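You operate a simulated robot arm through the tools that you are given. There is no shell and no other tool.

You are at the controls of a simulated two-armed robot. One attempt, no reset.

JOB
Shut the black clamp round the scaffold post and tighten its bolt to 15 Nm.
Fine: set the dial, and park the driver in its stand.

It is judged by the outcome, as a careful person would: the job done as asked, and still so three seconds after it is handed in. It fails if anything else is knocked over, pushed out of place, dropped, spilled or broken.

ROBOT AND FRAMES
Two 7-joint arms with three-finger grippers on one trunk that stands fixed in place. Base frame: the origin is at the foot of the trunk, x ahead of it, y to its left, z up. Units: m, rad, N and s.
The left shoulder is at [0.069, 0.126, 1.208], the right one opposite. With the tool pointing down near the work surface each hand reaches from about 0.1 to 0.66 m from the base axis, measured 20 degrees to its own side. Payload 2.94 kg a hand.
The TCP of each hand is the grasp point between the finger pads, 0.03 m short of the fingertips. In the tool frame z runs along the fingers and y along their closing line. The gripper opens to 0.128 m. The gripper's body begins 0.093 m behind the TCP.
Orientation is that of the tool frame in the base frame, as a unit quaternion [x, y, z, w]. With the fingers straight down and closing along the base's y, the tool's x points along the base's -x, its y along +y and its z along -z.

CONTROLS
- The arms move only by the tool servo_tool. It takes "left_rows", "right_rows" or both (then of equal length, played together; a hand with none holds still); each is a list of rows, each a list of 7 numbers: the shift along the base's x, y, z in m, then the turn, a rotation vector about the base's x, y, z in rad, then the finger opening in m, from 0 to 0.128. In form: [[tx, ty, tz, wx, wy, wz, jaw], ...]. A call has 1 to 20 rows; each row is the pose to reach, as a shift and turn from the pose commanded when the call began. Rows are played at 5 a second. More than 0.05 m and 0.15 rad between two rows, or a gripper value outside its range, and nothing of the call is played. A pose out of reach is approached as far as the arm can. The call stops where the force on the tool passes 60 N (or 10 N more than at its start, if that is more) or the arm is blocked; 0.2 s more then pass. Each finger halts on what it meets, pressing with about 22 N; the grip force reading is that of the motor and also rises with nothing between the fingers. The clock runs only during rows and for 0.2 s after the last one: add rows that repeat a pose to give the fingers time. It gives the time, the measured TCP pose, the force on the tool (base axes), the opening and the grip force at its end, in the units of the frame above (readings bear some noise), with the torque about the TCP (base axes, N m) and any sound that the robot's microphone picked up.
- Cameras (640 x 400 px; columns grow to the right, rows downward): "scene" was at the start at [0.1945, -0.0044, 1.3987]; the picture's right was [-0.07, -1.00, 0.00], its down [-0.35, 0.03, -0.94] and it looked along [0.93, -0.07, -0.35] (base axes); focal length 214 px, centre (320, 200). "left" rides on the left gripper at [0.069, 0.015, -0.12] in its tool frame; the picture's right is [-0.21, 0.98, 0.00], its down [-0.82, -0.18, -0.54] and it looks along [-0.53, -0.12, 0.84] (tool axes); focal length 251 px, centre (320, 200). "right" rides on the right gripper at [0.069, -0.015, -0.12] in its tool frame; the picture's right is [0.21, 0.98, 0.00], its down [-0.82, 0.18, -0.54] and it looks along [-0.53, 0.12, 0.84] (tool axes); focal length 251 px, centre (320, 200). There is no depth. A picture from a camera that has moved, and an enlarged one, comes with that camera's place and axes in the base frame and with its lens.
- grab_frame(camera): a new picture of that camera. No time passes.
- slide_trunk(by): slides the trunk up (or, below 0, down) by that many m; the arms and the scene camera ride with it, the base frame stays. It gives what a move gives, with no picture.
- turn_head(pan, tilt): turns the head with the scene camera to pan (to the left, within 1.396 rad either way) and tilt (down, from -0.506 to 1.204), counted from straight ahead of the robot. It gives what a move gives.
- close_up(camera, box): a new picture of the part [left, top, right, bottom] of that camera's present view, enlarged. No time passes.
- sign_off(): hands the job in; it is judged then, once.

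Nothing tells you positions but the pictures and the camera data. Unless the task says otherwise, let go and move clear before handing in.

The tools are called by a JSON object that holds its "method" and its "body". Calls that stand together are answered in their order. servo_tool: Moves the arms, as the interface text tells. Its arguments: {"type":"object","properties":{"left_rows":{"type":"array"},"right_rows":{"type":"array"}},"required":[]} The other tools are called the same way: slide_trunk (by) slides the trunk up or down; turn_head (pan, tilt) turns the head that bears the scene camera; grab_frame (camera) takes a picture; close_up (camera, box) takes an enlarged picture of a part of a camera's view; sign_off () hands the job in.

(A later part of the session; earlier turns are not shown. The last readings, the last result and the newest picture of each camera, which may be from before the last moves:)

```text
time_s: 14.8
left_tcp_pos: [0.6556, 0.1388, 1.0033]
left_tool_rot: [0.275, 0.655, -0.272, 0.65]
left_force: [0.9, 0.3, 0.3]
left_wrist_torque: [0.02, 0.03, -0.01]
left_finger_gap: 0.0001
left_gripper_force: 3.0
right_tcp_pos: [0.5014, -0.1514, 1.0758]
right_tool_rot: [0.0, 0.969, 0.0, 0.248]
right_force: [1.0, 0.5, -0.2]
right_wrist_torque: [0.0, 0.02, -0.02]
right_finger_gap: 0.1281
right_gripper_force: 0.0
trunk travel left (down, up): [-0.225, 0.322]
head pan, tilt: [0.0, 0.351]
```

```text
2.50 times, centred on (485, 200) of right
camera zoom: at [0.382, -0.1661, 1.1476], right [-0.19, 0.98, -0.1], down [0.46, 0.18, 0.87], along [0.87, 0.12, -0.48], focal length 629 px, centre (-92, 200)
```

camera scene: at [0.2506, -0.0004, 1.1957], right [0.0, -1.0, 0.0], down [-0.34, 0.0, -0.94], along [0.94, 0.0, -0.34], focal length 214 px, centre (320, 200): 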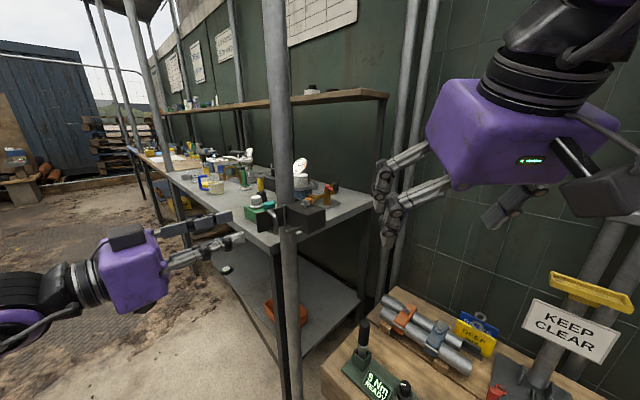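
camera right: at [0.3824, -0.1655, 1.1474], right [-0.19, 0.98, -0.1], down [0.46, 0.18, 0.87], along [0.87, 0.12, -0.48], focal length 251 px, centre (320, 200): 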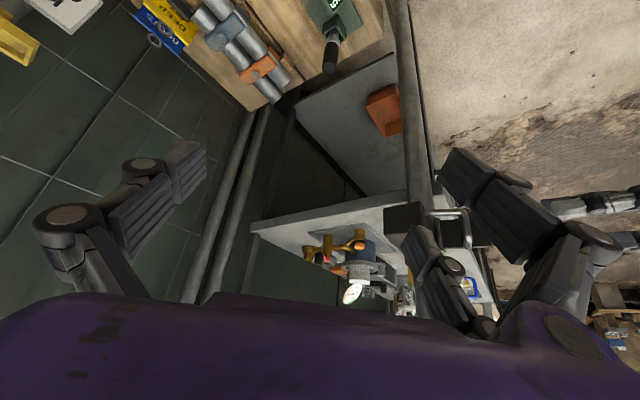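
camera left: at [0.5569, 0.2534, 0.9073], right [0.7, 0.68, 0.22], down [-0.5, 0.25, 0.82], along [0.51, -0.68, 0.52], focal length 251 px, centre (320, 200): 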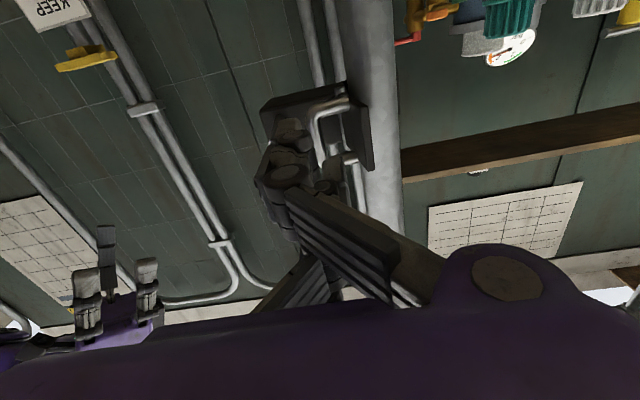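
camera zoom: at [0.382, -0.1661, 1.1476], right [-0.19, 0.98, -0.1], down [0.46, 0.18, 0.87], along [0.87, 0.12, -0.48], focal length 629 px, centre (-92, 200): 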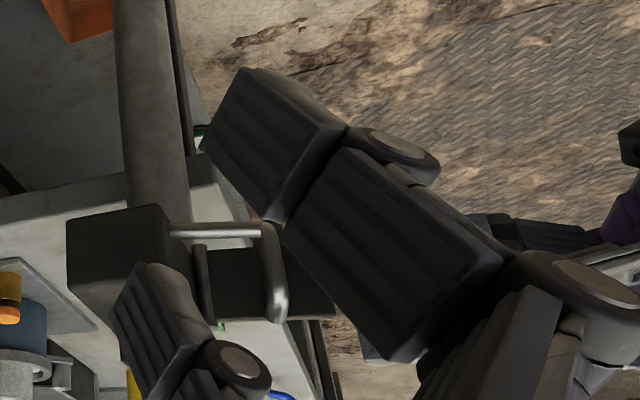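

The fingers cross over when fully closed. I'll open them slightly to about 0.02 m so they run parallel, and raise the hand so only the lower of the two fingers meets the gate at mid-height. Then I'll sweep that finger along the gate's arc, part way at first.

{"method": "servo_tool", "body": {"left_rows": [[-0.014, 0.0143, 0.009, 0, 0, 0, 0.0], [-0.014, 0.0143, 0.009, 0, 0, 0, 0.02], [-0.014, 0.0143, 0.009, 0, 0, 0, 0.02], [-0.0051, -0.0078, 0.009, 0, 0, 0, 0.02]]}}

{"method": "close_up", "body": {"camera": "scene", "box": [220, 180, 320, 250]}}

{"method": "close_up", "body": {"camera": "left", "box": [220, 50, 400, 200]}}

```text
time_s: 15.8
left_tcp_pos: [0.6511, 0.131, 1.0107]
left_tool_rot: [0.275, 0.655, -0.272, 0.649]
left_force: [0.2, -1.4, -0.4]
left_wrist_torque: [-0.01, -0.01, 0.0]
left_finger_gap: 0.0199
left_gripper_force: 0.0
right_tcp_pos: [0.5017, -0.15, 1.0757]
right_tool_rot: [0.0, 0.969, 0.0, 0.247]
right_force: [-0.2, 1.0, 0.0]
right_wrist_torque: [0.0, 0.04, -0.02]
right_finger_gap: 0.1279
right_gripper_force: 0.0
trunk travel left (down, up): [-0.225, 0.322]
head pan, tilt: [0.0, 0.351]
```

```text
5.71 times, centred on (270, 215) of scene
camera zoom: at [0.2514, 0.0022, 1.1955], right [0.0, -1.0, 0.0], down [-0.34, 0.0, -0.94], along [0.94, 0.0, -0.34], focal length 1226 px, centre (606, 114)
```

zoom: 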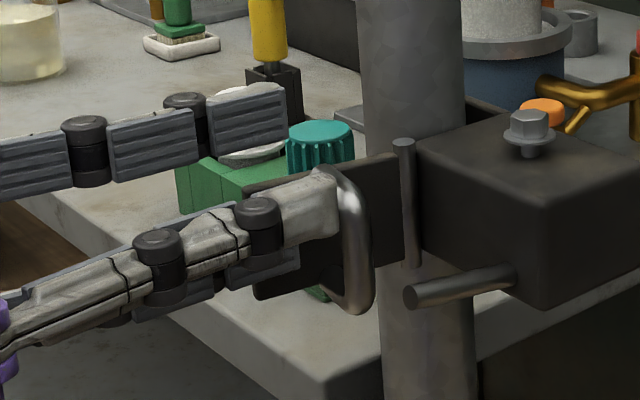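

```text
2.67 times, centred on (310, 125) of left
camera zoom: at [0.5777, 0.2269, 0.9422], right [0.7, 0.68, 0.21], down [-0.5, 0.25, 0.83], along [0.51, -0.68, 0.52], focal length 670 px, centre (347, 400)
```

zoom: 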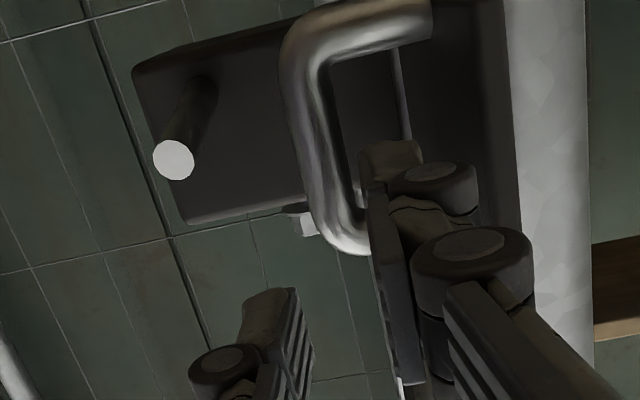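

{"method": "servo_tool", "body": {"left_rows": [[0.008, 0.0066, 0, 0, 0, 0, 0.02], [0.0162, 0.0132, 0, 0, 0, 0, 0.02], [0.0254, 0.0184, 0, 0, 0, 0, 0.02], [0.0354, 0.0217, 0, 0, 0, 0, 0.02], [0.0462, 0.0232, 0, 0, 0, 0, 0.02]]}}

{"method": "close_up", "body": {"camera": "scene", "box": [220, 180, 320, 250]}}

{"method": "close_up", "body": {"camera": "left", "box": [220, 50, 400, 200]}}

```text
time_s: 17.0
left_tcp_pos: [0.6967, 0.1532, 1.014]
left_tool_rot: [0.274, 0.653, -0.272, 0.652]
left_force: [3.1, -1.4, 8.1]
left_wrist_torque: [-0.23, -0.06, 0.1]
left_finger_gap: 0.0191
left_gripper_force: 0.0
right_tcp_pos: [0.4993, -0.152, 1.076]
right_tool_rot: [0.0, 0.969, 0.001, 0.247]
right_force: [0.3, 0.2, -0.2]
right_wrist_torque: [0.0, 0.01, 0.02]
right_finger_gap: 0.1279
right_gripper_force: 0.1
trunk travel left (down, up): [-0.225, 0.322]
head pan, tilt: [0.0, 0.351]
```

```text
5.71 times, centred on (270, 215) of scene
camera zoom: at [0.25, 0.0021, 1.1959], right [0.0, -1.0, 0.0], down [-0.34, 0.0, -0.94], along [0.94, 0.0, -0.34], focal length 1226 px, centre (606, 114)
```

zoom: 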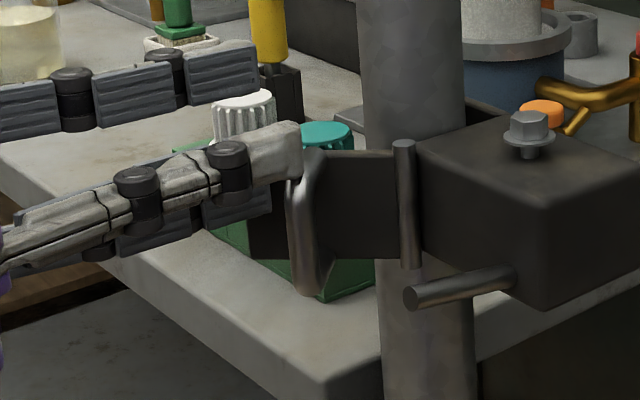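

```text
2.67 times, centred on (310, 125) of left
camera zoom: at [0.6237, 0.2495, 0.9451], right [0.7, 0.68, 0.22], down [-0.51, 0.26, 0.82], along [0.51, -0.68, 0.53], focal length 670 px, centre (347, 400)
```

zoom: 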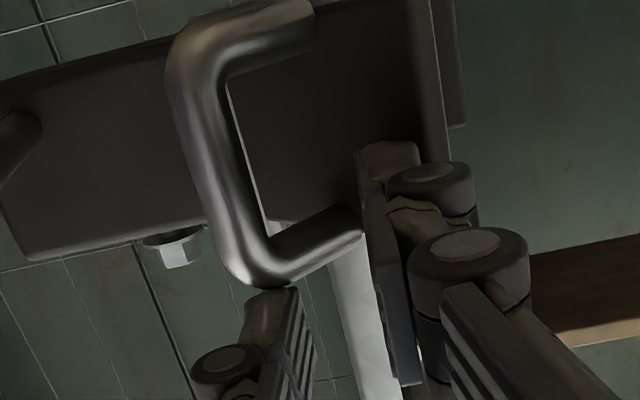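

The gate is swinging, now at about 90°. I'll lift slightly since the thumb is riding on the bail, then carry on round toward closed.

{"method": "servo_tool", "body": {"left_rows": [[0.0, 0.0, 0.006, 0, 0, 0, 0.02], [0.0108, -0.0006, 0.006, 0, 0, 0, 0.02], [0.0215, -0.0033, 0.006, 0, 0, 0, 0.02], [0.0314, -0.0079, 0.006, 0, 0, 0, 0.02]]}}

{"method": "close_up", "body": {"camera": "scene", "box": [220, 180, 320, 250]}}

{"method": "close_up", "body": {"camera": "left", "box": [220, 50, 400, 200]}}

```text
time_s: 18.0
left_tcp_pos: [0.7285, 0.1457, 1.0173]
left_tool_rot: [0.275, 0.654, -0.272, 0.65]
left_force: [0.9, 0.1, 0.1]
left_wrist_torque: [-0.01, 0.01, 0.03]
left_finger_gap: 0.02
left_gripper_force: 0.0
right_tcp_pos: [0.5013, -0.1525, 1.077]
right_tool_rot: [0.0, 0.969, 0.0, 0.248]
right_force: [0.6, 0.0, 0.3]
right_wrist_torque: [-0.03, -0.01, -0.02]
right_finger_gap: 0.1279
right_gripper_force: 0.1
trunk travel left (down, up): [-0.225, 0.322]
head pan, tilt: [0.0, 0.351]
```

```text
5.71 times, centred on (270, 215) of scene
camera zoom: at [0.2505, 0.0023, 1.1957], right [0.0, -1.0, 0.0], down [-0.34, 0.0, -0.94], along [0.94, 0.0, -0.34], focal length 1226 px, centre (606, 114)
```

zoom: 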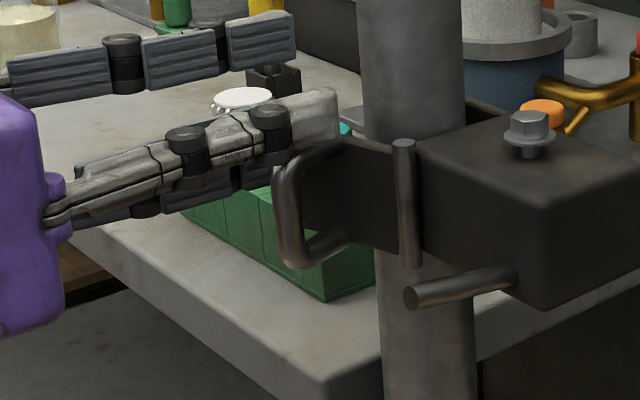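

```text
2.67 times, centred on (310, 125) of left
camera zoom: at [0.6548, 0.2419, 0.9491], right [0.7, 0.68, 0.22], down [-0.5, 0.25, 0.83], along [0.51, -0.68, 0.52], focal length 670 px, centre (347, 400)
```

zoom: 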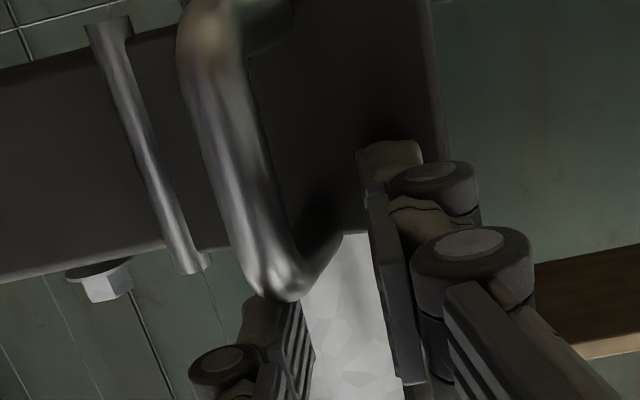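

{"method": "servo_tool", "body": {"left_rows": [[0.0073, -0.005, 0, 0, 0, 0, 0.02], [0.0124, -0.0095, 0, 0, 0, 0, 0.02], [0.0148, -0.0122, 0, 0, 0, 0, 0.02], [0.018, -0.0165, 0, 0, 0, 0, 0.02]]}}

{"method": "close_up", "body": {"camera": "scene", "box": [220, 180, 320, 250]}}

{"method": "close_up", "body": {"camera": "left", "box": [220, 50, 400, 200]}}

```text
time_s: 19.0
left_tcp_pos: [0.7462, 0.1359, 1.0184]
left_tool_rot: [0.272, 0.655, -0.269, 0.652]
left_force: [-16.9, 35.0, 2.5]
left_wrist_torque: [0.87, 0.33, 0.81]
left_finger_gap: 0.0264
left_gripper_force: 3.5
right_tcp_pos: [0.4984, -0.1472, 1.0788]
right_tool_rot: [-0.001, 0.969, -0.001, 0.248]
right_force: [0.2, -0.6, -0.3]
right_wrist_torque: [0.02, 0.05, -0.01]
right_finger_gap: 0.128
right_gripper_force: 0.1
trunk travel left (down, up): [-0.225, 0.322]
head pan, tilt: [0.0, 0.351]
```

```text
5.71 times, centred on (270, 215) of scene
camera zoom: at [0.2479, 0.0066, 1.1963], right [0.0, -1.0, 0.0], down [-0.34, 0.0, -0.94], along [0.94, 0.0, -0.34], focal length 1226 px, centre (606, 114)
```

zoom: 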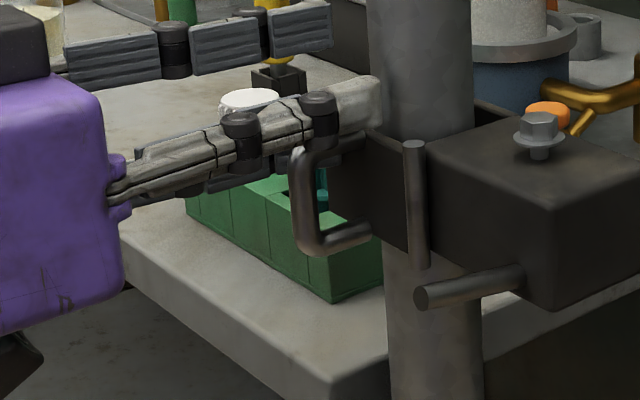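

```text
2.67 times, centred on (310, 125) of left
camera zoom: at [0.6715, 0.2321, 0.9493], right [0.69, 0.69, 0.22], down [-0.51, 0.25, 0.82], along [0.51, -0.68, 0.52], focal length 670 px, centre (347, 400)
```

zoom: 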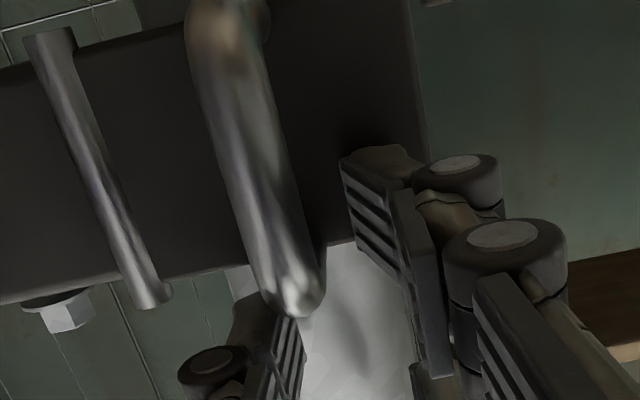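

The gate has met its stop, with about 39 N back on the finger. I'll ease the hand back a little to see whether it stays shut.

{"method": "servo_tool", "body": {"left_rows": [[-0.007, 0.0072, 0, 0, 0, 0, 0.02], [-0.014, 0.0143, 0, 0, 0, 0, 0.02], [-0.021, 0.0215, 0, 0, 0, 0, 0.02], [-0.028, 0.029, 0, 0, 0, 0, 0.02], [-0.028, 0.029, 0, 0, 0, 0, 0.02]]}}

{"method": "close_up", "body": {"camera": "scene", "box": [220, 180, 320, 250]}}

{"method": "close_up", "body": {"camera": "left", "box": [220, 30, 400, 180]}}

```text
time_s: 20.2
left_tcp_pos: [0.7175, 0.1595, 1.0158]
left_tool_rot: [0.274, 0.654, -0.272, 0.65]
left_force: [-0.4, -0.3, -0.5]
left_wrist_torque: [0.02, 0.04, -0.01]
left_finger_gap: 0.0203
left_gripper_force: 0.0
right_tcp_pos: [0.5009, -0.1508, 1.0754]
right_tool_rot: [0.0, 0.969, 0.0, 0.248]
right_force: [0.3, -0.6, 0.0]
right_wrist_torque: [0.05, -0.01, 0.02]
right_finger_gap: 0.1279
right_gripper_force: 0.0
trunk travel left (down, up): [-0.225, 0.322]
head pan, tilt: [0.0, 0.351]
```

```text
5.71 times, centred on (270, 215) of scene
camera zoom: at [0.2505, 0.0022, 1.1957], right [0.0, -1.0, 0.0], down [-0.34, 0.0, -0.94], along [0.94, 0.0, -0.34], focal length 1226 px, centre (606, 114)
```

zoom: 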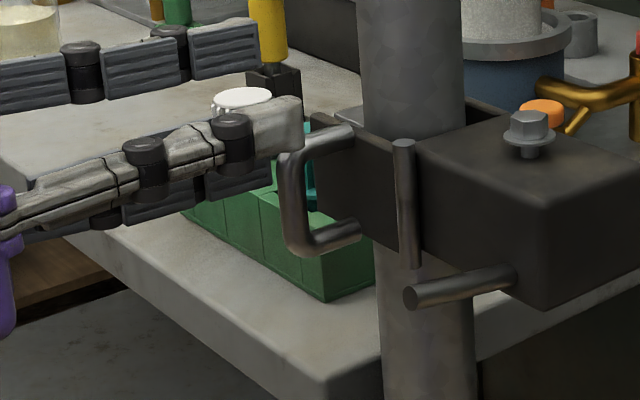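

```text
2.67 times, centred on (310, 105) of left
camera zoom: at [0.6444, 0.2541, 0.9489], right [0.7, 0.68, 0.21], down [-0.5, 0.26, 0.83], along [0.51, -0.68, 0.52], focal length 670 px, centre (347, 453)
```

zoom: 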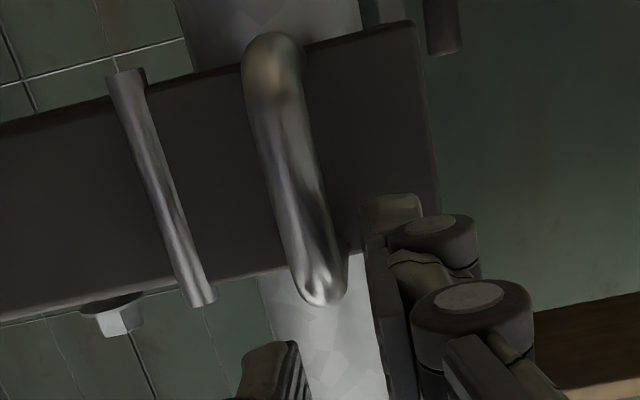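

{"method": "servo_tool", "body": {"left_rows": [[-0.01, 0.01, 0.0, 0, 0, 0, 0.02], [-0.02, 0.02, 0.01, 0, 0, 0, 0.02], [-0.03, 0.03, 0.01, 0, 0, 0, 0.02], [-0.03, 0.03, 0.01, 0, 0, 0, 0.02]]}}

{"method": "close_up", "body": {"camera": "scene", "box": [240, 180, 320, 240]}}

{"method": "close_up", "body": {"camera": "left", "box": [220, 30, 400, 180]}}

```text
time_s: 21.2
left_tcp_pos: [0.6878, 0.1876, 1.0273]
left_tool_rot: [0.275, 0.654, -0.272, 0.65]
left_force: [-0.5, 0.0, 0.0]
left_wrist_torque: [0.0, 0.02, 0.0]
left_finger_gap: 0.0197
left_gripper_force: 0.1
right_tcp_pos: [0.5002, -0.1511, 1.0762]
right_tool_rot: [0.0, 0.969, 0.0, 0.249]
right_force: [-0.6, 0.0, -0.5]
right_wrist_torque: [-0.01, 0.02, 0.01]
right_finger_gap: 0.128
right_gripper_force: 0.1
trunk travel left (down, up): [-0.225, 0.322]
head pan, tilt: [0.0, 0.351]
```

```text
6.67 times, centred on (280, 210) of scene
camera zoom: at [0.2504, 0.0022, 1.1957], right [0.0, -1.0, 0.0], down [-0.34, 0.0, -0.94], along [0.94, 0.0, -0.34], focal length 1430 px, centre (587, 133)
```

zoom: 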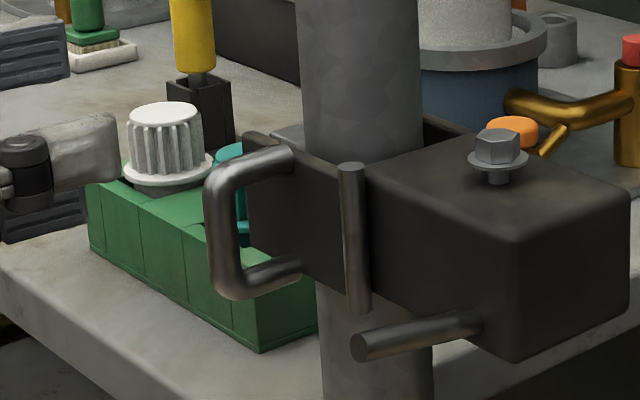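

```text
2.67 times, centred on (310, 105) of left
camera zoom: at [0.6141, 0.2843, 0.9591], right [0.7, 0.68, 0.22], down [-0.5, 0.25, 0.82], along [0.51, -0.68, 0.52], focal length 670 px, centre (347, 453)
```

zoom: 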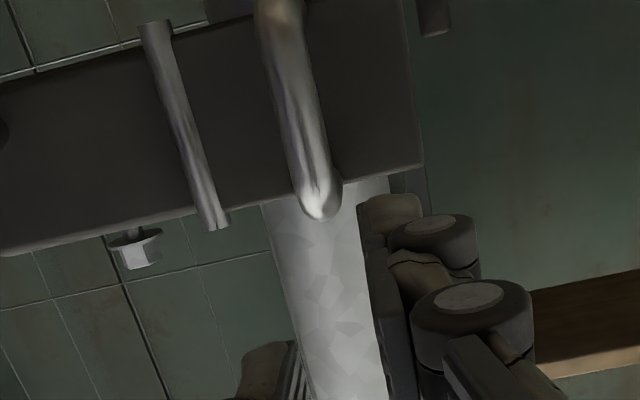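

The gate now lies parallel to the clamp body's side at roughly 45°, so it reads as shut or within a few degrees. I'll press it home again while tightening. Next I'll pull the left hand back, lower the trunk fully and look at the dial with the right hand.

{"method": "servo_tool", "body": {"left_rows": [[-0.02, 0.02, 0.02, 0, 0, 0, 0.02], [-0.045, 0.045, 0.03, 0, 0, 0, 0.02], [-0.07, 0.07, 0.03, 0, 0, 0, 0.02], [-0.09, 0.09, 0.03, 0, 0, 0, 0.02]]}}

{"method": "slide_trunk", "body": {"by": -0.225}}

{"method": "servo_tool", "body": {"right_rows": [[0, -0.01, -0.02, 0, 0.1, 0, 0.128], [0, -0.02, -0.04, 0, 0.2, 0, 0.128], [0, -0.03, -0.06, 0, 0.3, 0, 0.128], [0, -0.04, -0.08, 0, 0.4, 0, 0.128], [0, -0.05, -0.1, 0, 0.5, 0, 0.128]]}}

{"method": "turn_head", "body": {"pan": -0.25, "tilt": 0.6}}

{"method": "grab_frame", "body": {"camera": "scene"}}

{"method": "grab_frame", "body": {"camera": "right"}}

```text
time_s: 22.2
left_tcp_pos: [0.5976, 0.2786, 1.0589]
left_tool_rot: [0.275, 0.654, -0.273, 0.65]
left_force: [-0.2, -0.2, 0.1]
left_wrist_torque: [-0.02, -0.03, -0.02]
left_finger_gap: 0.0198
left_gripper_force: 0.0
right_tcp_pos: [0.5005, -0.1509, 1.0762]
right_tool_rot: [0.0, 0.969, -0.001, 0.247]
right_force: [0.1, -0.2, 0.3]
right_wrist_torque: [-0.02, 0.02, -0.01]
right_finger_gap: 0.1279
right_gripper_force: 0.1
trunk travel left (down, up): [-0.225, 0.322]
head pan, tilt: [0.0, 0.351]
```

```text
time_s: 24.6
left_tcp_pos: [0.5969, 0.2795, 0.8318]
left_tool_rot: [0.275, 0.654, -0.272, 0.65]
left_force: [-1.0, 0.4, 0.3]
left_wrist_torque: [-0.02, -0.04, -0.01]
left_finger_gap: 0.0201
left_gripper_force: 0.1
right_tcp_pos: [0.501, -0.1519, 0.8514]
right_tool_rot: [0.0, 0.969, 0.0, 0.248]
right_force: [-0.5, -0.2, 0.0]
right_wrist_torque: [0.06, 0.02, 0.01]
right_finger_gap: 0.128
right_gripper_force: 0.0
trunk travel left (down, up): [0.0, 0.547]
head pan, tilt: [0.0, 0.351]
```

```text
time_s: 25.8
left_tcp_pos: [0.5972, 0.2791, 0.8325]
left_tool_rot: [0.275, 0.654, -0.272, 0.65]
left_force: [0.7, -0.6, -0.9]
left_wrist_torque: [-0.03, 0.0, -0.03]
left_finger_gap: 0.0203
left_gripper_force: 0.0
right_tcp_pos: [0.5012, -0.2023, 0.7512]
right_tool_rot: [0.0, 1.0, -0.001, 0.0]
right_force: [-0.2, 0.4, -0.3]
right_wrist_torque: [0.0, 0.0, -0.02]
right_finger_gap: 0.1277
right_gripper_force: 0.0
trunk travel left (down, up): [0.0, 0.547]
head pan, tilt: [0.0, 0.351]
```

```text
time_s: 26.6
left_tcp_pos: [0.5974, 0.2788, 0.8335]
left_tool_rot: [0.275, 0.654, -0.273, 0.65]
left_force: [-0.7, 0.4, -0.4]
left_wrist_torque: [0.02, -0.01, 0.01]
left_finger_gap: 0.0199
left_gripper_force: 0.1
right_tcp_pos: [0.5005, -0.2014, 0.7511]
right_tool_rot: [0.0, 1.0, -0.001, 0.001]
right_force: [0.7, -1.5, -0.5]
right_wrist_torque: [0.07, 0.0, 0.03]
right_finger_gap: 0.128
right_gripper_force: 0.1
trunk travel left (down, up): [0.0, 0.547]
head pan, tilt: [-0.25, 0.6]
```

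```text
taken
camera scene: at [0.3169, -0.0194, 0.9404], right [-0.25, -0.97, 0.0], down [-0.55, 0.14, -0.83], along [0.8, -0.2, -0.56], focal length 214 px, centre (320, 200)
```

scene: 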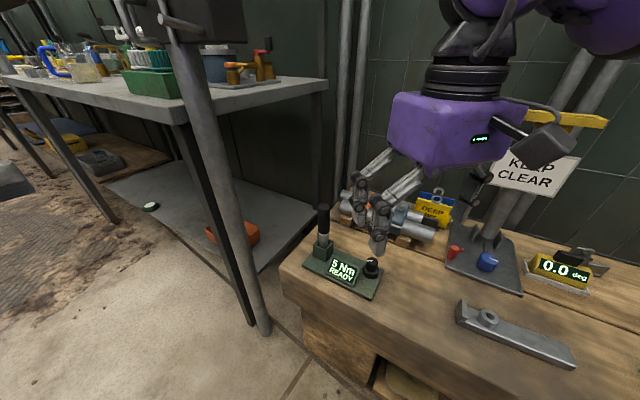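

```text
taken
camera right: at [0.4315, -0.2165, 0.87], right [-0.21, 0.98, 0.0], down [0.82, 0.18, 0.54], along [0.53, 0.12, -0.84], focal length 251 px, centre (320, 200)
```

right: 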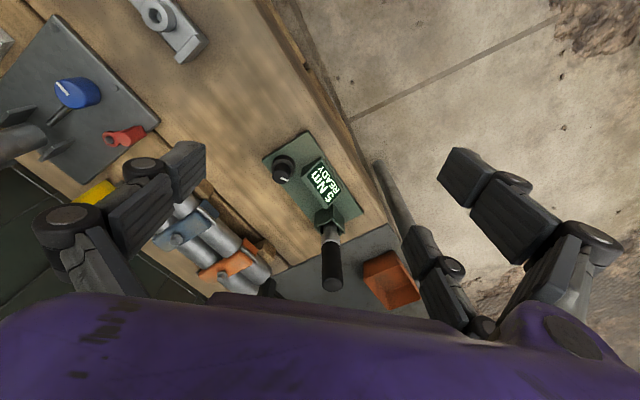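

{"method": "close_up", "body": {"camera": "right", "box": [250, 120, 370, 220]}}

{"method": "close_up", "body": {"camera": "scene", "box": [290, 200, 400, 310]}}

{"method": "close_up", "body": {"camera": "scene", "box": [110, 0, 270, 100]}}

```text
4.00 times, centred on (310, 170) of right
camera zoom: at [0.4315, -0.2165, 0.87], right [-0.21, 0.98, 0.0], down [0.82, 0.18, 0.54], along [0.53, 0.12, -0.84], focal length 1006 px, centre (360, 320)
```

zoom: 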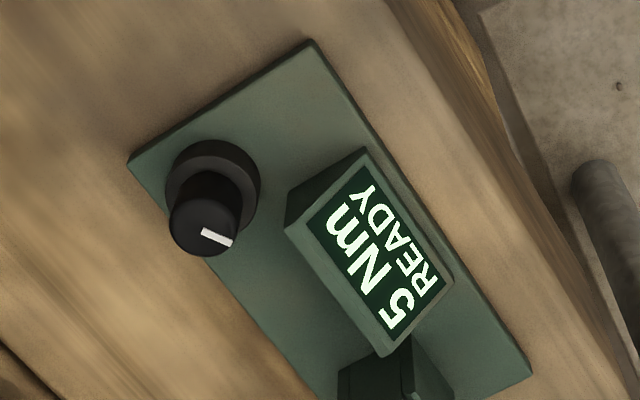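

```text
3.64 times, centred on (345, 255) of scene
camera zoom: at [0.3169, -0.0194, 0.9404], right [-0.25, -0.97, 0.0], down [-0.55, 0.14, -0.83], along [0.8, -0.2, -0.56], focal length 780 px, centre (229, 0)
```

zoom: 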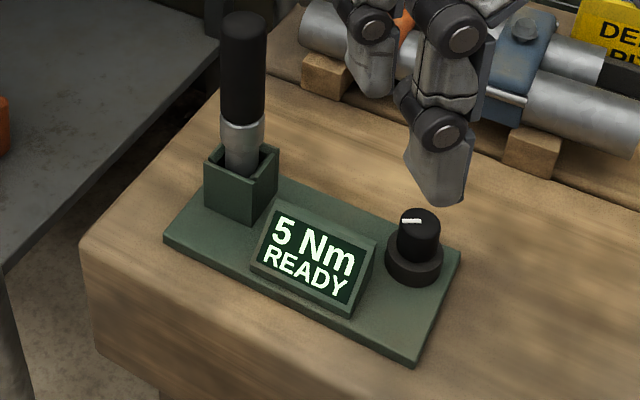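

```text
4.00 times, centred on (190, 50) of scene
camera zoom: at [0.3169, -0.0194, 0.9404], right [-0.25, -0.97, 0.0], down [-0.55, 0.14, -0.83], along [0.8, -0.2, -0.56], focal length 858 px, centre (840, 800)
```

zoom: 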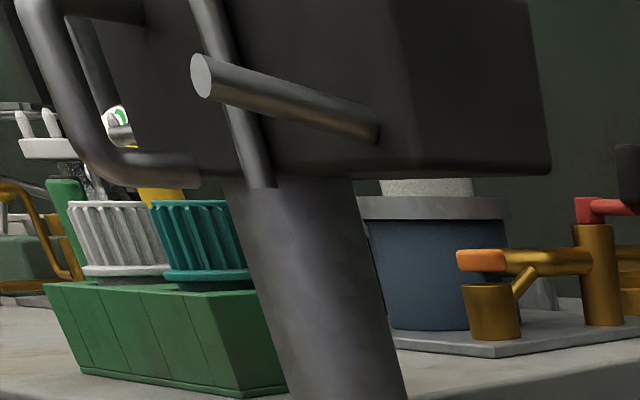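

I can see the knob clearly: a 0.041 m skirt and a 0.028 m cap, axis at about (0.627, -0.236), with the display roughly 0.038 m from the axis. I'll bring the right hand above it, palm down with a narrowed jaw, and check alignment before lowering.

{"method": "servo_tool", "body": {"right_rows": [[0.02, -0.006, -0.03, 0, 0, 0, 0.1], [0.042, -0.013, -0.063, 0, 0, 0, 0.08], [0.063, -0.019, -0.095, 0, 0, 0, 0.06], [0.084, -0.026, -0.127, 0, 0, 0, 0.045], [0.105, -0.032, -0.16, 0, 0, 0, 0.045], [0.1265, -0.0386, -0.186, 0, 0, 0, 0.045], [0.1265, -0.0386, -0.186, 0, 0, 0, 0.045]]}}

{"method": "grab_frame", "body": {"camera": "right"}}

{"method": "close_up", "body": {"camera": "scene", "box": [290, 180, 430, 310]}}

```text
time_s: 28.2
left_tcp_pos: [0.5977, 0.2784, 0.8336]
left_tool_rot: [0.275, 0.654, -0.273, 0.65]
left_force: [-0.1, -0.7, 0.8]
left_wrist_torque: [0.0, -0.02, -0.02]
left_finger_gap: 0.0199
left_gripper_force: 0.1
right_tcp_pos: [0.627, -0.2389, 0.5644]
right_tool_rot: [0.001, 1.0, 0.001, 0.001]
right_force: [-0.4, -0.5, -0.1]
right_wrist_torque: [0.01, 0.01, -0.01]
right_finger_gap: 0.0448
right_gripper_force: 0.0
trunk travel left (down, up): [0.0, 0.547]
head pan, tilt: [-0.25, 0.6]
```

```text
taken
camera right: at [0.5577, -0.2543, 0.6835], right [-0.21, 0.98, 0.0], down [0.82, 0.18, 0.54], along [0.53, 0.12, -0.84], focal length 251 px, centre (320, 200)
```

right: 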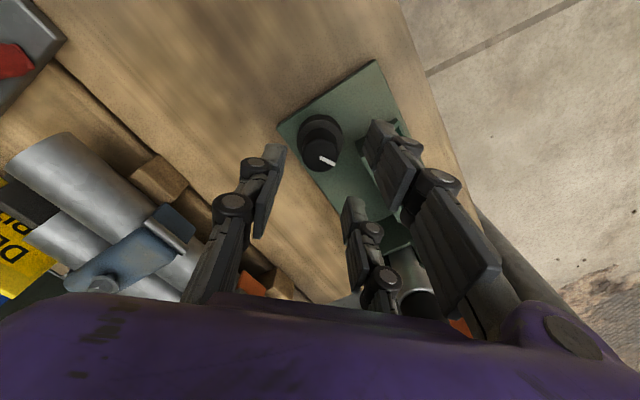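

```text
3.08 times, centred on (360, 245) of scene
camera zoom: at [0.3169, -0.0195, 0.9403], right [-0.25, -0.97, 0.0], down [-0.55, 0.14, -0.83], along [0.8, -0.2, -0.56], focal length 660 px, centre (197, 62)
```

zoom: 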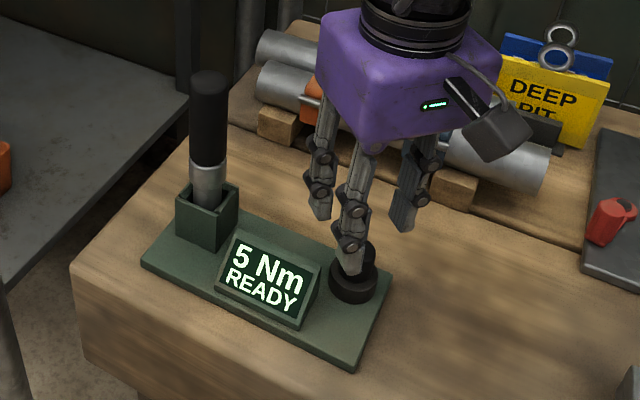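

{"method": "close_up", "body": {"camera": "right", "box": [270, 90, 430, 210]}}

```text
3.33 times, centred on (350, 150) of right
camera zoom: at [0.5577, -0.2543, 0.6835], right [-0.21, 0.98, 0.0], down [0.82, 0.18, 0.54], along [0.53, 0.12, -0.84], focal length 838 px, centre (220, 367)
```

zoom: 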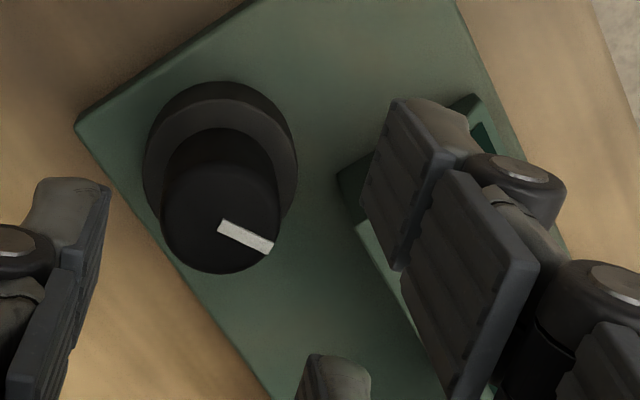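

{"method": "servo_tool", "body": {"right_rows": [[0.001, -0.0044, 0, 0, 0, 0, 0.045], [0.001, -0.0044, -0.02, 0, 0, 0, 0.045], [0.001, -0.0044, -0.035, 0, 0, 0, 0.045], [0.001, -0.0044, -0.048, 0, 0, 0, 0.045], [0.001, -0.0044, -0.061, 0, 0, 0, 0.045], [0.001, -0.0044, -0.061, 0, 0, 0, 0.045]]}}

{"method": "grab_frame", "body": {"camera": "right"}}

{"method": "close_up", "body": {"camera": "scene", "box": [290, 180, 430, 310]}}

```text
time_s: 29.6
left_tcp_pos: [0.5971, 0.2796, 0.8322]
left_tool_rot: [0.274, 0.654, -0.272, 0.65]
left_force: [0.3, 0.2, -0.5]
left_wrist_torque: [0.02, -0.01, 0.03]
left_finger_gap: 0.02
left_gripper_force: 0.1
right_tcp_pos: [0.6284, -0.2435, 0.5049]
right_tool_rot: [0.0, 1.0, 0.0, 0.001]
right_force: [0.5, 0.5, -0.2]
right_wrist_torque: [0.0, -0.03, 0.0]
right_finger_gap: 0.0448
right_gripper_force: 0.1
trunk travel left (down, up): [0.0, 0.547]
head pan, tilt: [-0.25, 0.6]
```

```text
taken
camera right: at [0.5587, -0.2589, 0.6233], right [-0.21, 0.98, 0.0], down [0.82, 0.18, 0.54], along [0.53, 0.12, -0.84], focal length 251 px, centre (320, 200)
```

right: 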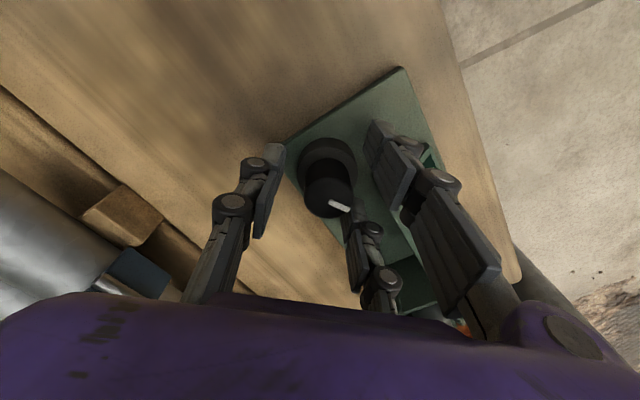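

```text
3.08 times, centred on (360, 245) of scene
camera zoom: at [0.3169, -0.0195, 0.9403], right [-0.25, -0.97, 0.0], down [-0.55, 0.14, -0.83], along [0.8, -0.2, -0.56], focal length 660 px, centre (197, 62)
```

zoom: 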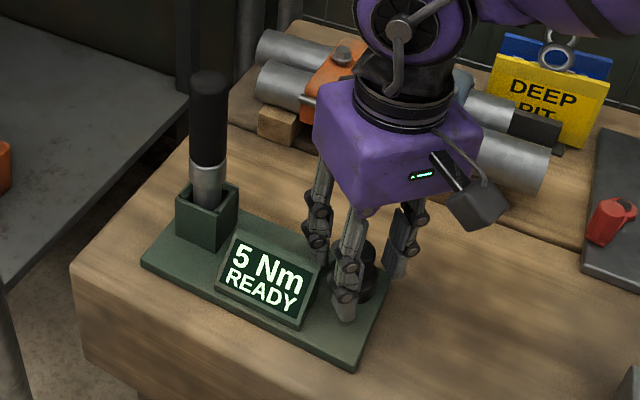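

{"method": "close_up", "body": {"camera": "right", "box": [240, 100, 440, 250]}}

{"method": "close_up", "body": {"camera": "scene", "box": [340, 230, 400, 290]}}

```text
2.67 times, centred on (340, 175) of right
camera zoom: at [0.5587, -0.2589, 0.6233], right [-0.21, 0.98, 0.0], down [0.82, 0.18, 0.54], along [0.53, 0.12, -0.84], focal length 670 px, centre (267, 267)
```

zoom: 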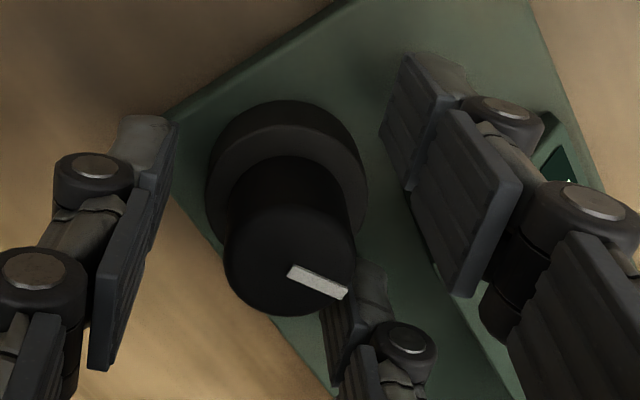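

```text
6.67 times, centred on (370, 260) of scene
camera zoom: at [0.3169, -0.0195, 0.9403], right [-0.25, -0.97, 0.0], down [-0.55, 0.14, -0.83], along [0.8, -0.2, -0.56], focal length 1430 px, centre (-13, -200)
```

zoom: 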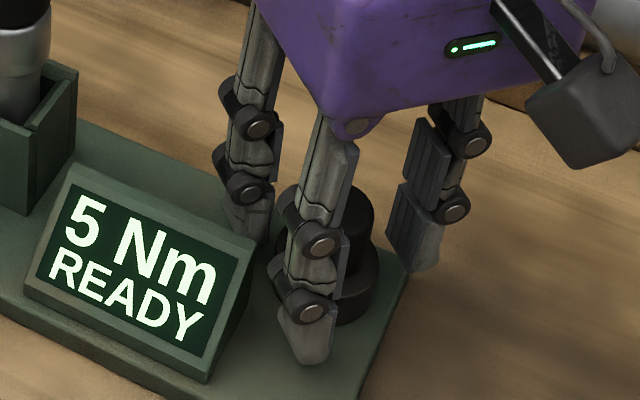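

The knob is centred between thumb and fingers. I'll close gently on it.

{"method": "servo_tool", "body": {"right_rows": [[0, 0, 0, 0, 0, 0, 0.035], [0, 0, 0, 0, 0, 0, 0.025], [0, 0, 0, 0, 0, 0, 0.015], [0, 0, 0, 0, 0, 0, 0.01]]}}

{"method": "close_up", "body": {"camera": "right", "box": [240, 100, 440, 250]}}

{"method": "close_up", "body": {"camera": "scene", "box": [310, 210, 400, 300]}}

```text
time_s: 30.6
left_tcp_pos: [0.5986, 0.2796, 0.8318]
left_tool_rot: [0.275, 0.654, -0.273, 0.65]
left_force: [-0.2, 0.5, -0.4]
left_wrist_torque: [-0.01, -0.01, 0.02]
left_finger_gap: 0.0202
left_gripper_force: 0.1
right_tcp_pos: [0.6286, -0.2428, 0.5036]
right_tool_rot: [-0.001, 1.0, 0.002, 0.001]
right_force: [4.1, 26.2, -11.0]
right_wrist_torque: [0.95, -0.18, 0.33]
right_finger_gap: 0.0323
right_gripper_force: 45.2
trunk travel left (down, up): [0.0, 0.547]
head pan, tilt: [-0.25, 0.6]
```

```text
2.67 times, centred on (340, 175) of right
camera zoom: at [0.5593, -0.2571, 0.6234], right [-0.22, 0.98, 0.0], down [0.82, 0.18, 0.54], along [0.53, 0.12, -0.84], focal length 670 px, centre (267, 267)
```

zoom: 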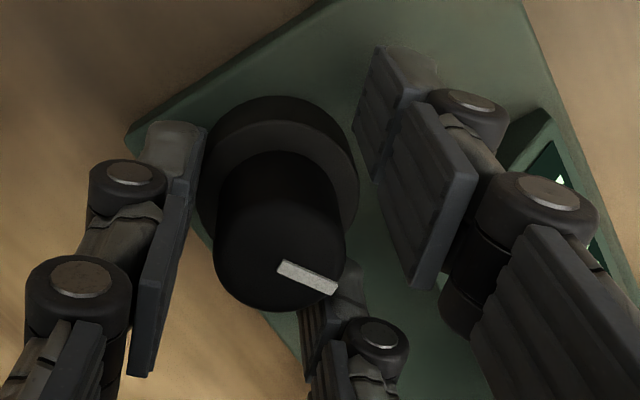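

```text
4.44 times, centred on (355, 255) of scene
camera zoom: at [0.3177, -0.0187, 0.94], right [-0.25, -0.97, 0.0], down [-0.55, 0.14, -0.82], along [0.8, -0.2, -0.57], focal length 953 px, centre (164, -44)
```

zoom: 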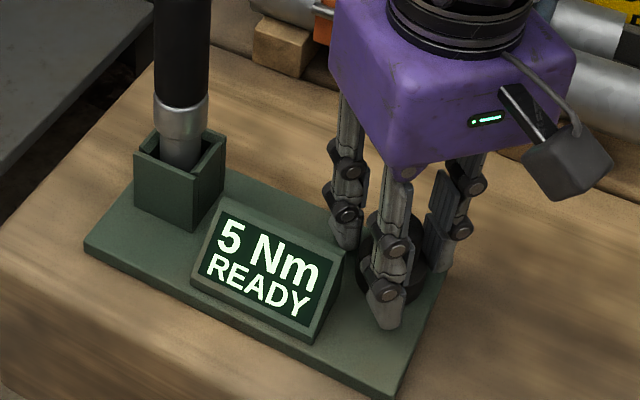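

{"method": "servo_tool", "body": {"right_rows": [[0, 0.001, 0.001, 0, 0, 0, 0.01], [0, 0.002, 0.001, 0, 0, 0, 0.01], [0, 0.002, 0.001, 0, 0, 0, 0.01]]}}

```text
time_s: 31.4
left_tcp_pos: [0.5988, 0.2783, 0.8306]
left_tool_rot: [0.274, 0.655, -0.272, 0.65]
left_force: [-0.6, 0.0, -0.1]
left_wrist_torque: [0.02, -0.01, 0.01]
left_finger_gap: 0.0199
left_gripper_force: 0.0
right_tcp_pos: [0.6288, -0.2423, 0.5048]
right_tool_rot: [0.001, 1.0, 0.0, -0.001]
right_force: [4.7, 21.8, -15.9]
right_wrist_torque: [0.8, -0.2, 0.33]
right_finger_gap: 0.032
right_gripper_force: 45.0
trunk travel left (down, up): [0.0, 0.547]
head pan, tilt: [-0.25, 0.6]
```

{"method": "servo_tool", "body": {"right_rows": [[0, 0.001, 0, 0, 0, 0, 0.01], [0, 0.002, 0, 0, 0, 0, 0.01], [0, 0.002, 0, 0, 0, 0, 0.01]]}}

{"method": "close_up", "body": {"camera": "right", "box": [240, 100, 440, 250]}}

```text
time_s: 32.2
left_tcp_pos: [0.5983, 0.2784, 0.8323]
left_tool_rot: [0.275, 0.655, -0.272, 0.65]
left_force: [-0.6, 0.4, 0.4]
left_wrist_torque: [0.02, 0.03, -0.02]
left_finger_gap: 0.02
left_gripper_force: 0.1
right_tcp_pos: [0.6287, -0.2429, 0.5043]
right_tool_rot: [0.001, 1.0, -0.001, 0.0]
right_force: [6.0, 4.1, -9.9]
right_wrist_torque: [0.25, -0.22, 0.05]
right_finger_gap: 0.0319
right_gripper_force: 44.9
trunk travel left (down, up): [0.0, 0.547]
head pan, tilt: [-0.25, 0.6]
```

```text
2.67 times, centred on (340, 175) of right
camera zoom: at [0.5596, -0.2562, 0.6236], right [-0.21, 0.98, 0.0], down [0.82, 0.18, 0.54], along [0.53, 0.11, -0.84], focal length 670 px, centre (267, 267)
```

zoom: 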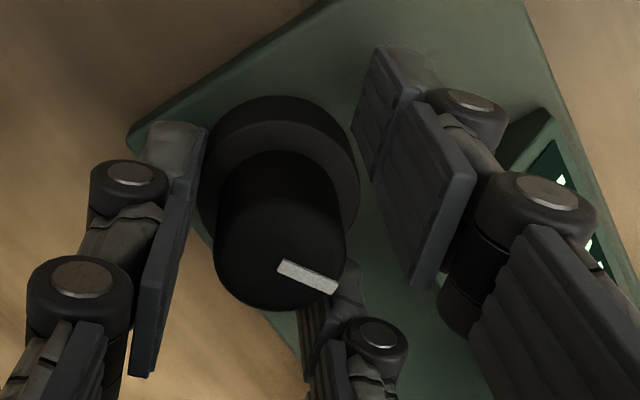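

The grip on the knob is balanced. I'll try a small clockwise turn and watch the display.

{"method": "servo_tool", "body": {"right_rows": [[-0.0004, 0, 0, 0, 0, -0.08, 0.01], [-0.0007, 0.0001, 0, 0, 0, -0.15, 0.01], [-0.0011, 0.0001, 0, 0, 0, -0.23, 0.01], [-0.0014, 0.0002, 0, 0, 0, -0.3, 0.01]]}}

{"method": "close_up", "body": {"camera": "right", "box": [240, 100, 440, 250]}}

{"method": "close_up", "body": {"camera": "scene", "box": [310, 210, 400, 300]}}

```text
time_s: 33.2
left_tcp_pos: [0.5991, 0.2775, 0.8318]
left_tool_rot: [0.276, 0.655, -0.272, 0.649]
left_force: [-0.8, -0.2, -0.1]
left_wrist_torque: [0.01, 0.0, 0.01]
left_finger_gap: 0.0199
left_gripper_force: 0.0
right_tcp_pos: [0.6278, -0.2424, 0.5047]
right_tool_rot: [0.151, 0.989, -0.001, 0.001]
right_force: [21.5, -21.3, -2.6]
right_wrist_torque: [-0.63, -0.47, 0.85]
right_finger_gap: 0.0312
right_gripper_force: 39.4
trunk travel left (down, up): [0.0, 0.547]
head pan, tilt: [-0.25, 0.6]
```

```text
2.67 times, centred on (340, 175) of right
camera zoom: at [0.5579, -0.2356, 0.6233], right [0.09, 1.0, 0.0], down [0.84, -0.07, 0.54], along [0.54, -0.05, -0.84], focal length 670 px, centre (267, 267)
```

zoom: 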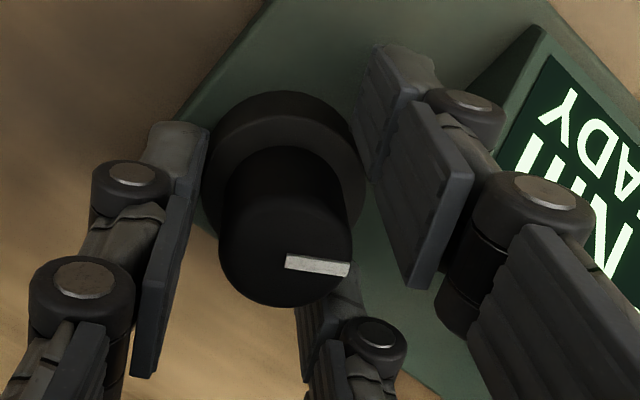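

```text
4.44 times, centred on (355, 255) of scene
camera zoom: at [0.3179, -0.0205, 0.9399], right [-0.25, -0.97, 0.0], down [-0.55, 0.14, -0.82], along [0.8, -0.2, -0.57], focal length 953 px, centre (164, -44)
```

zoom: 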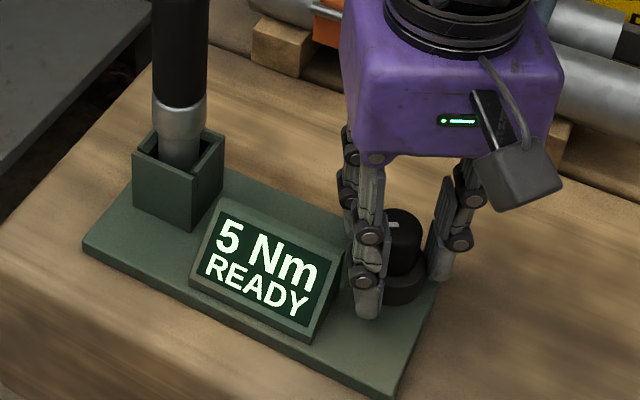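

The hand slipped round the knob; the pointer barely moved, with about 0.85 Nm resisting. It may be at its end stop in this direction, so I'll try counter-clockwise.

{"method": "servo_tool", "body": {"right_rows": [[0.0004, 0, 0, 0, 0, 0.08, 0.01], [0.0007, 0, 0, 0, 0, 0.15, 0.01], [0.0011, -0.0001, 0, 0, 0, 0.23, 0.01], [0.0014, -0.0002, 0, 0, 0, 0.3, 0.01]]}}

{"method": "close_up", "body": {"camera": "right", "box": [240, 100, 440, 250]}}

{"method": "close_up", "body": {"camera": "scene", "box": [310, 210, 400, 300]}}

```text
time_s: 34.2
left_tcp_pos: [0.5992, 0.278, 0.8325]
left_tool_rot: [0.275, 0.655, -0.272, 0.649]
left_force: [-0.7, 0.2, 0.0]
left_wrist_torque: [0.01, 0.01, -0.02]
left_finger_gap: 0.02
left_gripper_force: 0.1
right_tcp_pos: [0.6318, -0.2432, 0.5051]
right_tool_rot: [0.001, 1.0, 0.0, 0.002]
right_force: [22.3, -28.9, -4.7]
right_wrist_torque: [-0.39, -0.33, -1.95]
right_finger_gap: 0.0295
right_gripper_force: 45.2
trunk travel left (down, up): [0.0, 0.547]
head pan, tilt: [-0.25, 0.6]
```

```text
2.67 times, centred on (340, 175) of right
camera zoom: at [0.5615, -0.2577, 0.6232], right [-0.21, 0.98, 0.0], down [0.82, 0.18, 0.54], along [0.53, 0.11, -0.84], focal length 670 px, centre (267, 267)
```

zoom: 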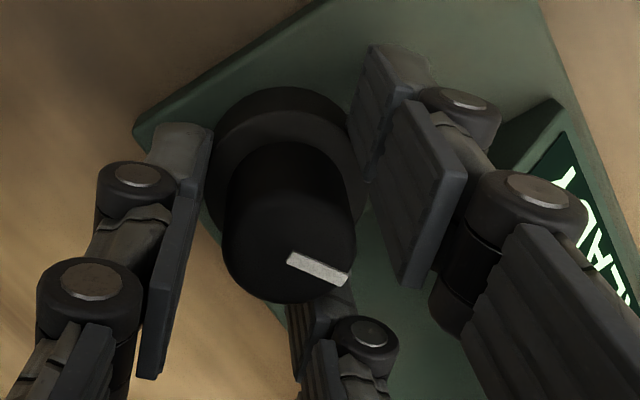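

```text
4.44 times, centred on (355, 255) of scene
camera zoom: at [0.3181, -0.0208, 0.9398], right [-0.25, -0.97, 0.0], down [-0.55, 0.14, -0.82], along [0.8, -0.2, -0.57], focal length 953 px, centre (164, -44)
```

zoom: 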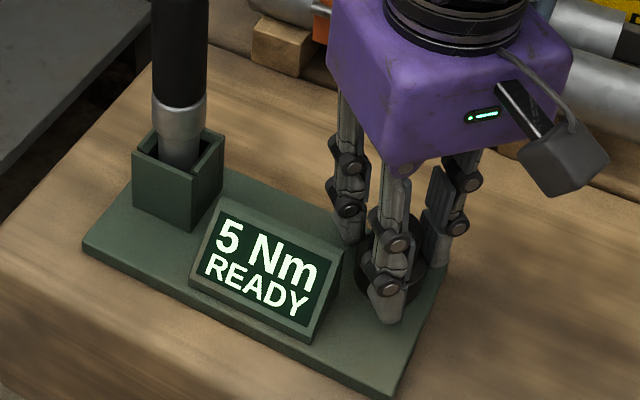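

The skirt resists both ways and the pointer doesn't move, so the skirt is fixed and only the narrow cap turns. I'll let go, rise clear and re-grip the cap between the thumb and one finger.

{"method": "servo_tool", "body": {"right_rows": [[0, 0, 0, 0, 0, 0, 0.03], [0, 0, 0, 0, 0, 0, 0.045], [0, 0, 0.015, 0, 0, 0, 0.045], [0, 0, 0.035, 0, 0, 0, 0.045], [0, 0, 0.055, 0, 0, 0, 0.045], [0, 0, 0.055, 0, 0, 0, 0.045]]}}

{"method": "close_up", "body": {"camera": "right", "box": [260, 90, 420, 210]}}

{"method": "close_up", "body": {"camera": "scene", "box": [300, 180, 400, 300]}}

```text
time_s: 35.6
left_tcp_pos: [0.5989, 0.279, 0.8332]
left_tool_rot: [0.274, 0.654, -0.272, 0.651]
left_force: [0.7, 0.0, -0.1]
left_wrist_torque: [-0.04, 0.0, 0.02]
left_finger_gap: 0.0201
left_gripper_force: 0.1
right_tcp_pos: [0.6273, -0.24, 0.56]
right_tool_rot: [0.0, 1.0, -0.001, 0.0]
right_force: [-0.1, -0.5, -0.1]
right_wrist_torque: [-0.02, -0.01, 0.0]
right_finger_gap: 0.045
right_gripper_force: 0.1
trunk travel left (down, up): [0.0, 0.547]
head pan, tilt: [-0.25, 0.6]
```

```text
3.33 times, centred on (340, 150) of right
camera zoom: at [0.5585, -0.2553, 0.6795], right [-0.21, 0.98, 0.0], down [0.82, 0.18, 0.54], along [0.53, 0.12, -0.84], focal length 838 px, centre (253, 367)
```

zoom: 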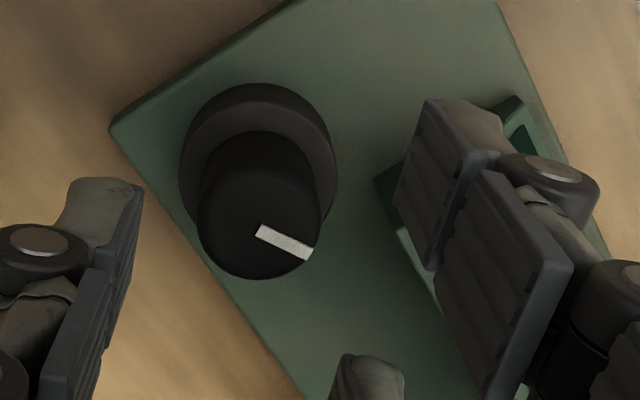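

```text
3.33 times, centred on (350, 240) of scene
camera zoom: at [0.3168, -0.0195, 0.9403], right [-0.25, -0.97, 0.0], down [-0.55, 0.14, -0.83], along [0.8, -0.2, -0.56], focal length 715 px, centre (220, 67)
```

zoom: 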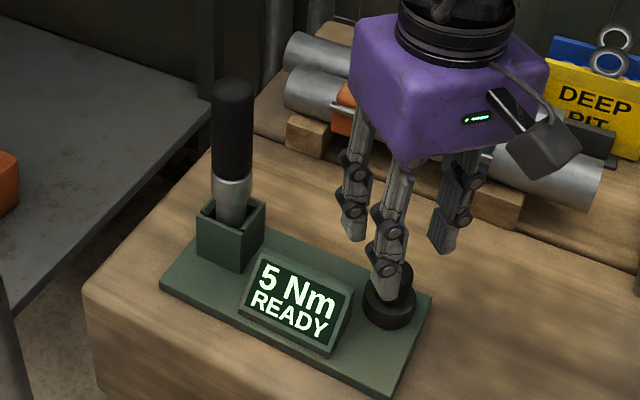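

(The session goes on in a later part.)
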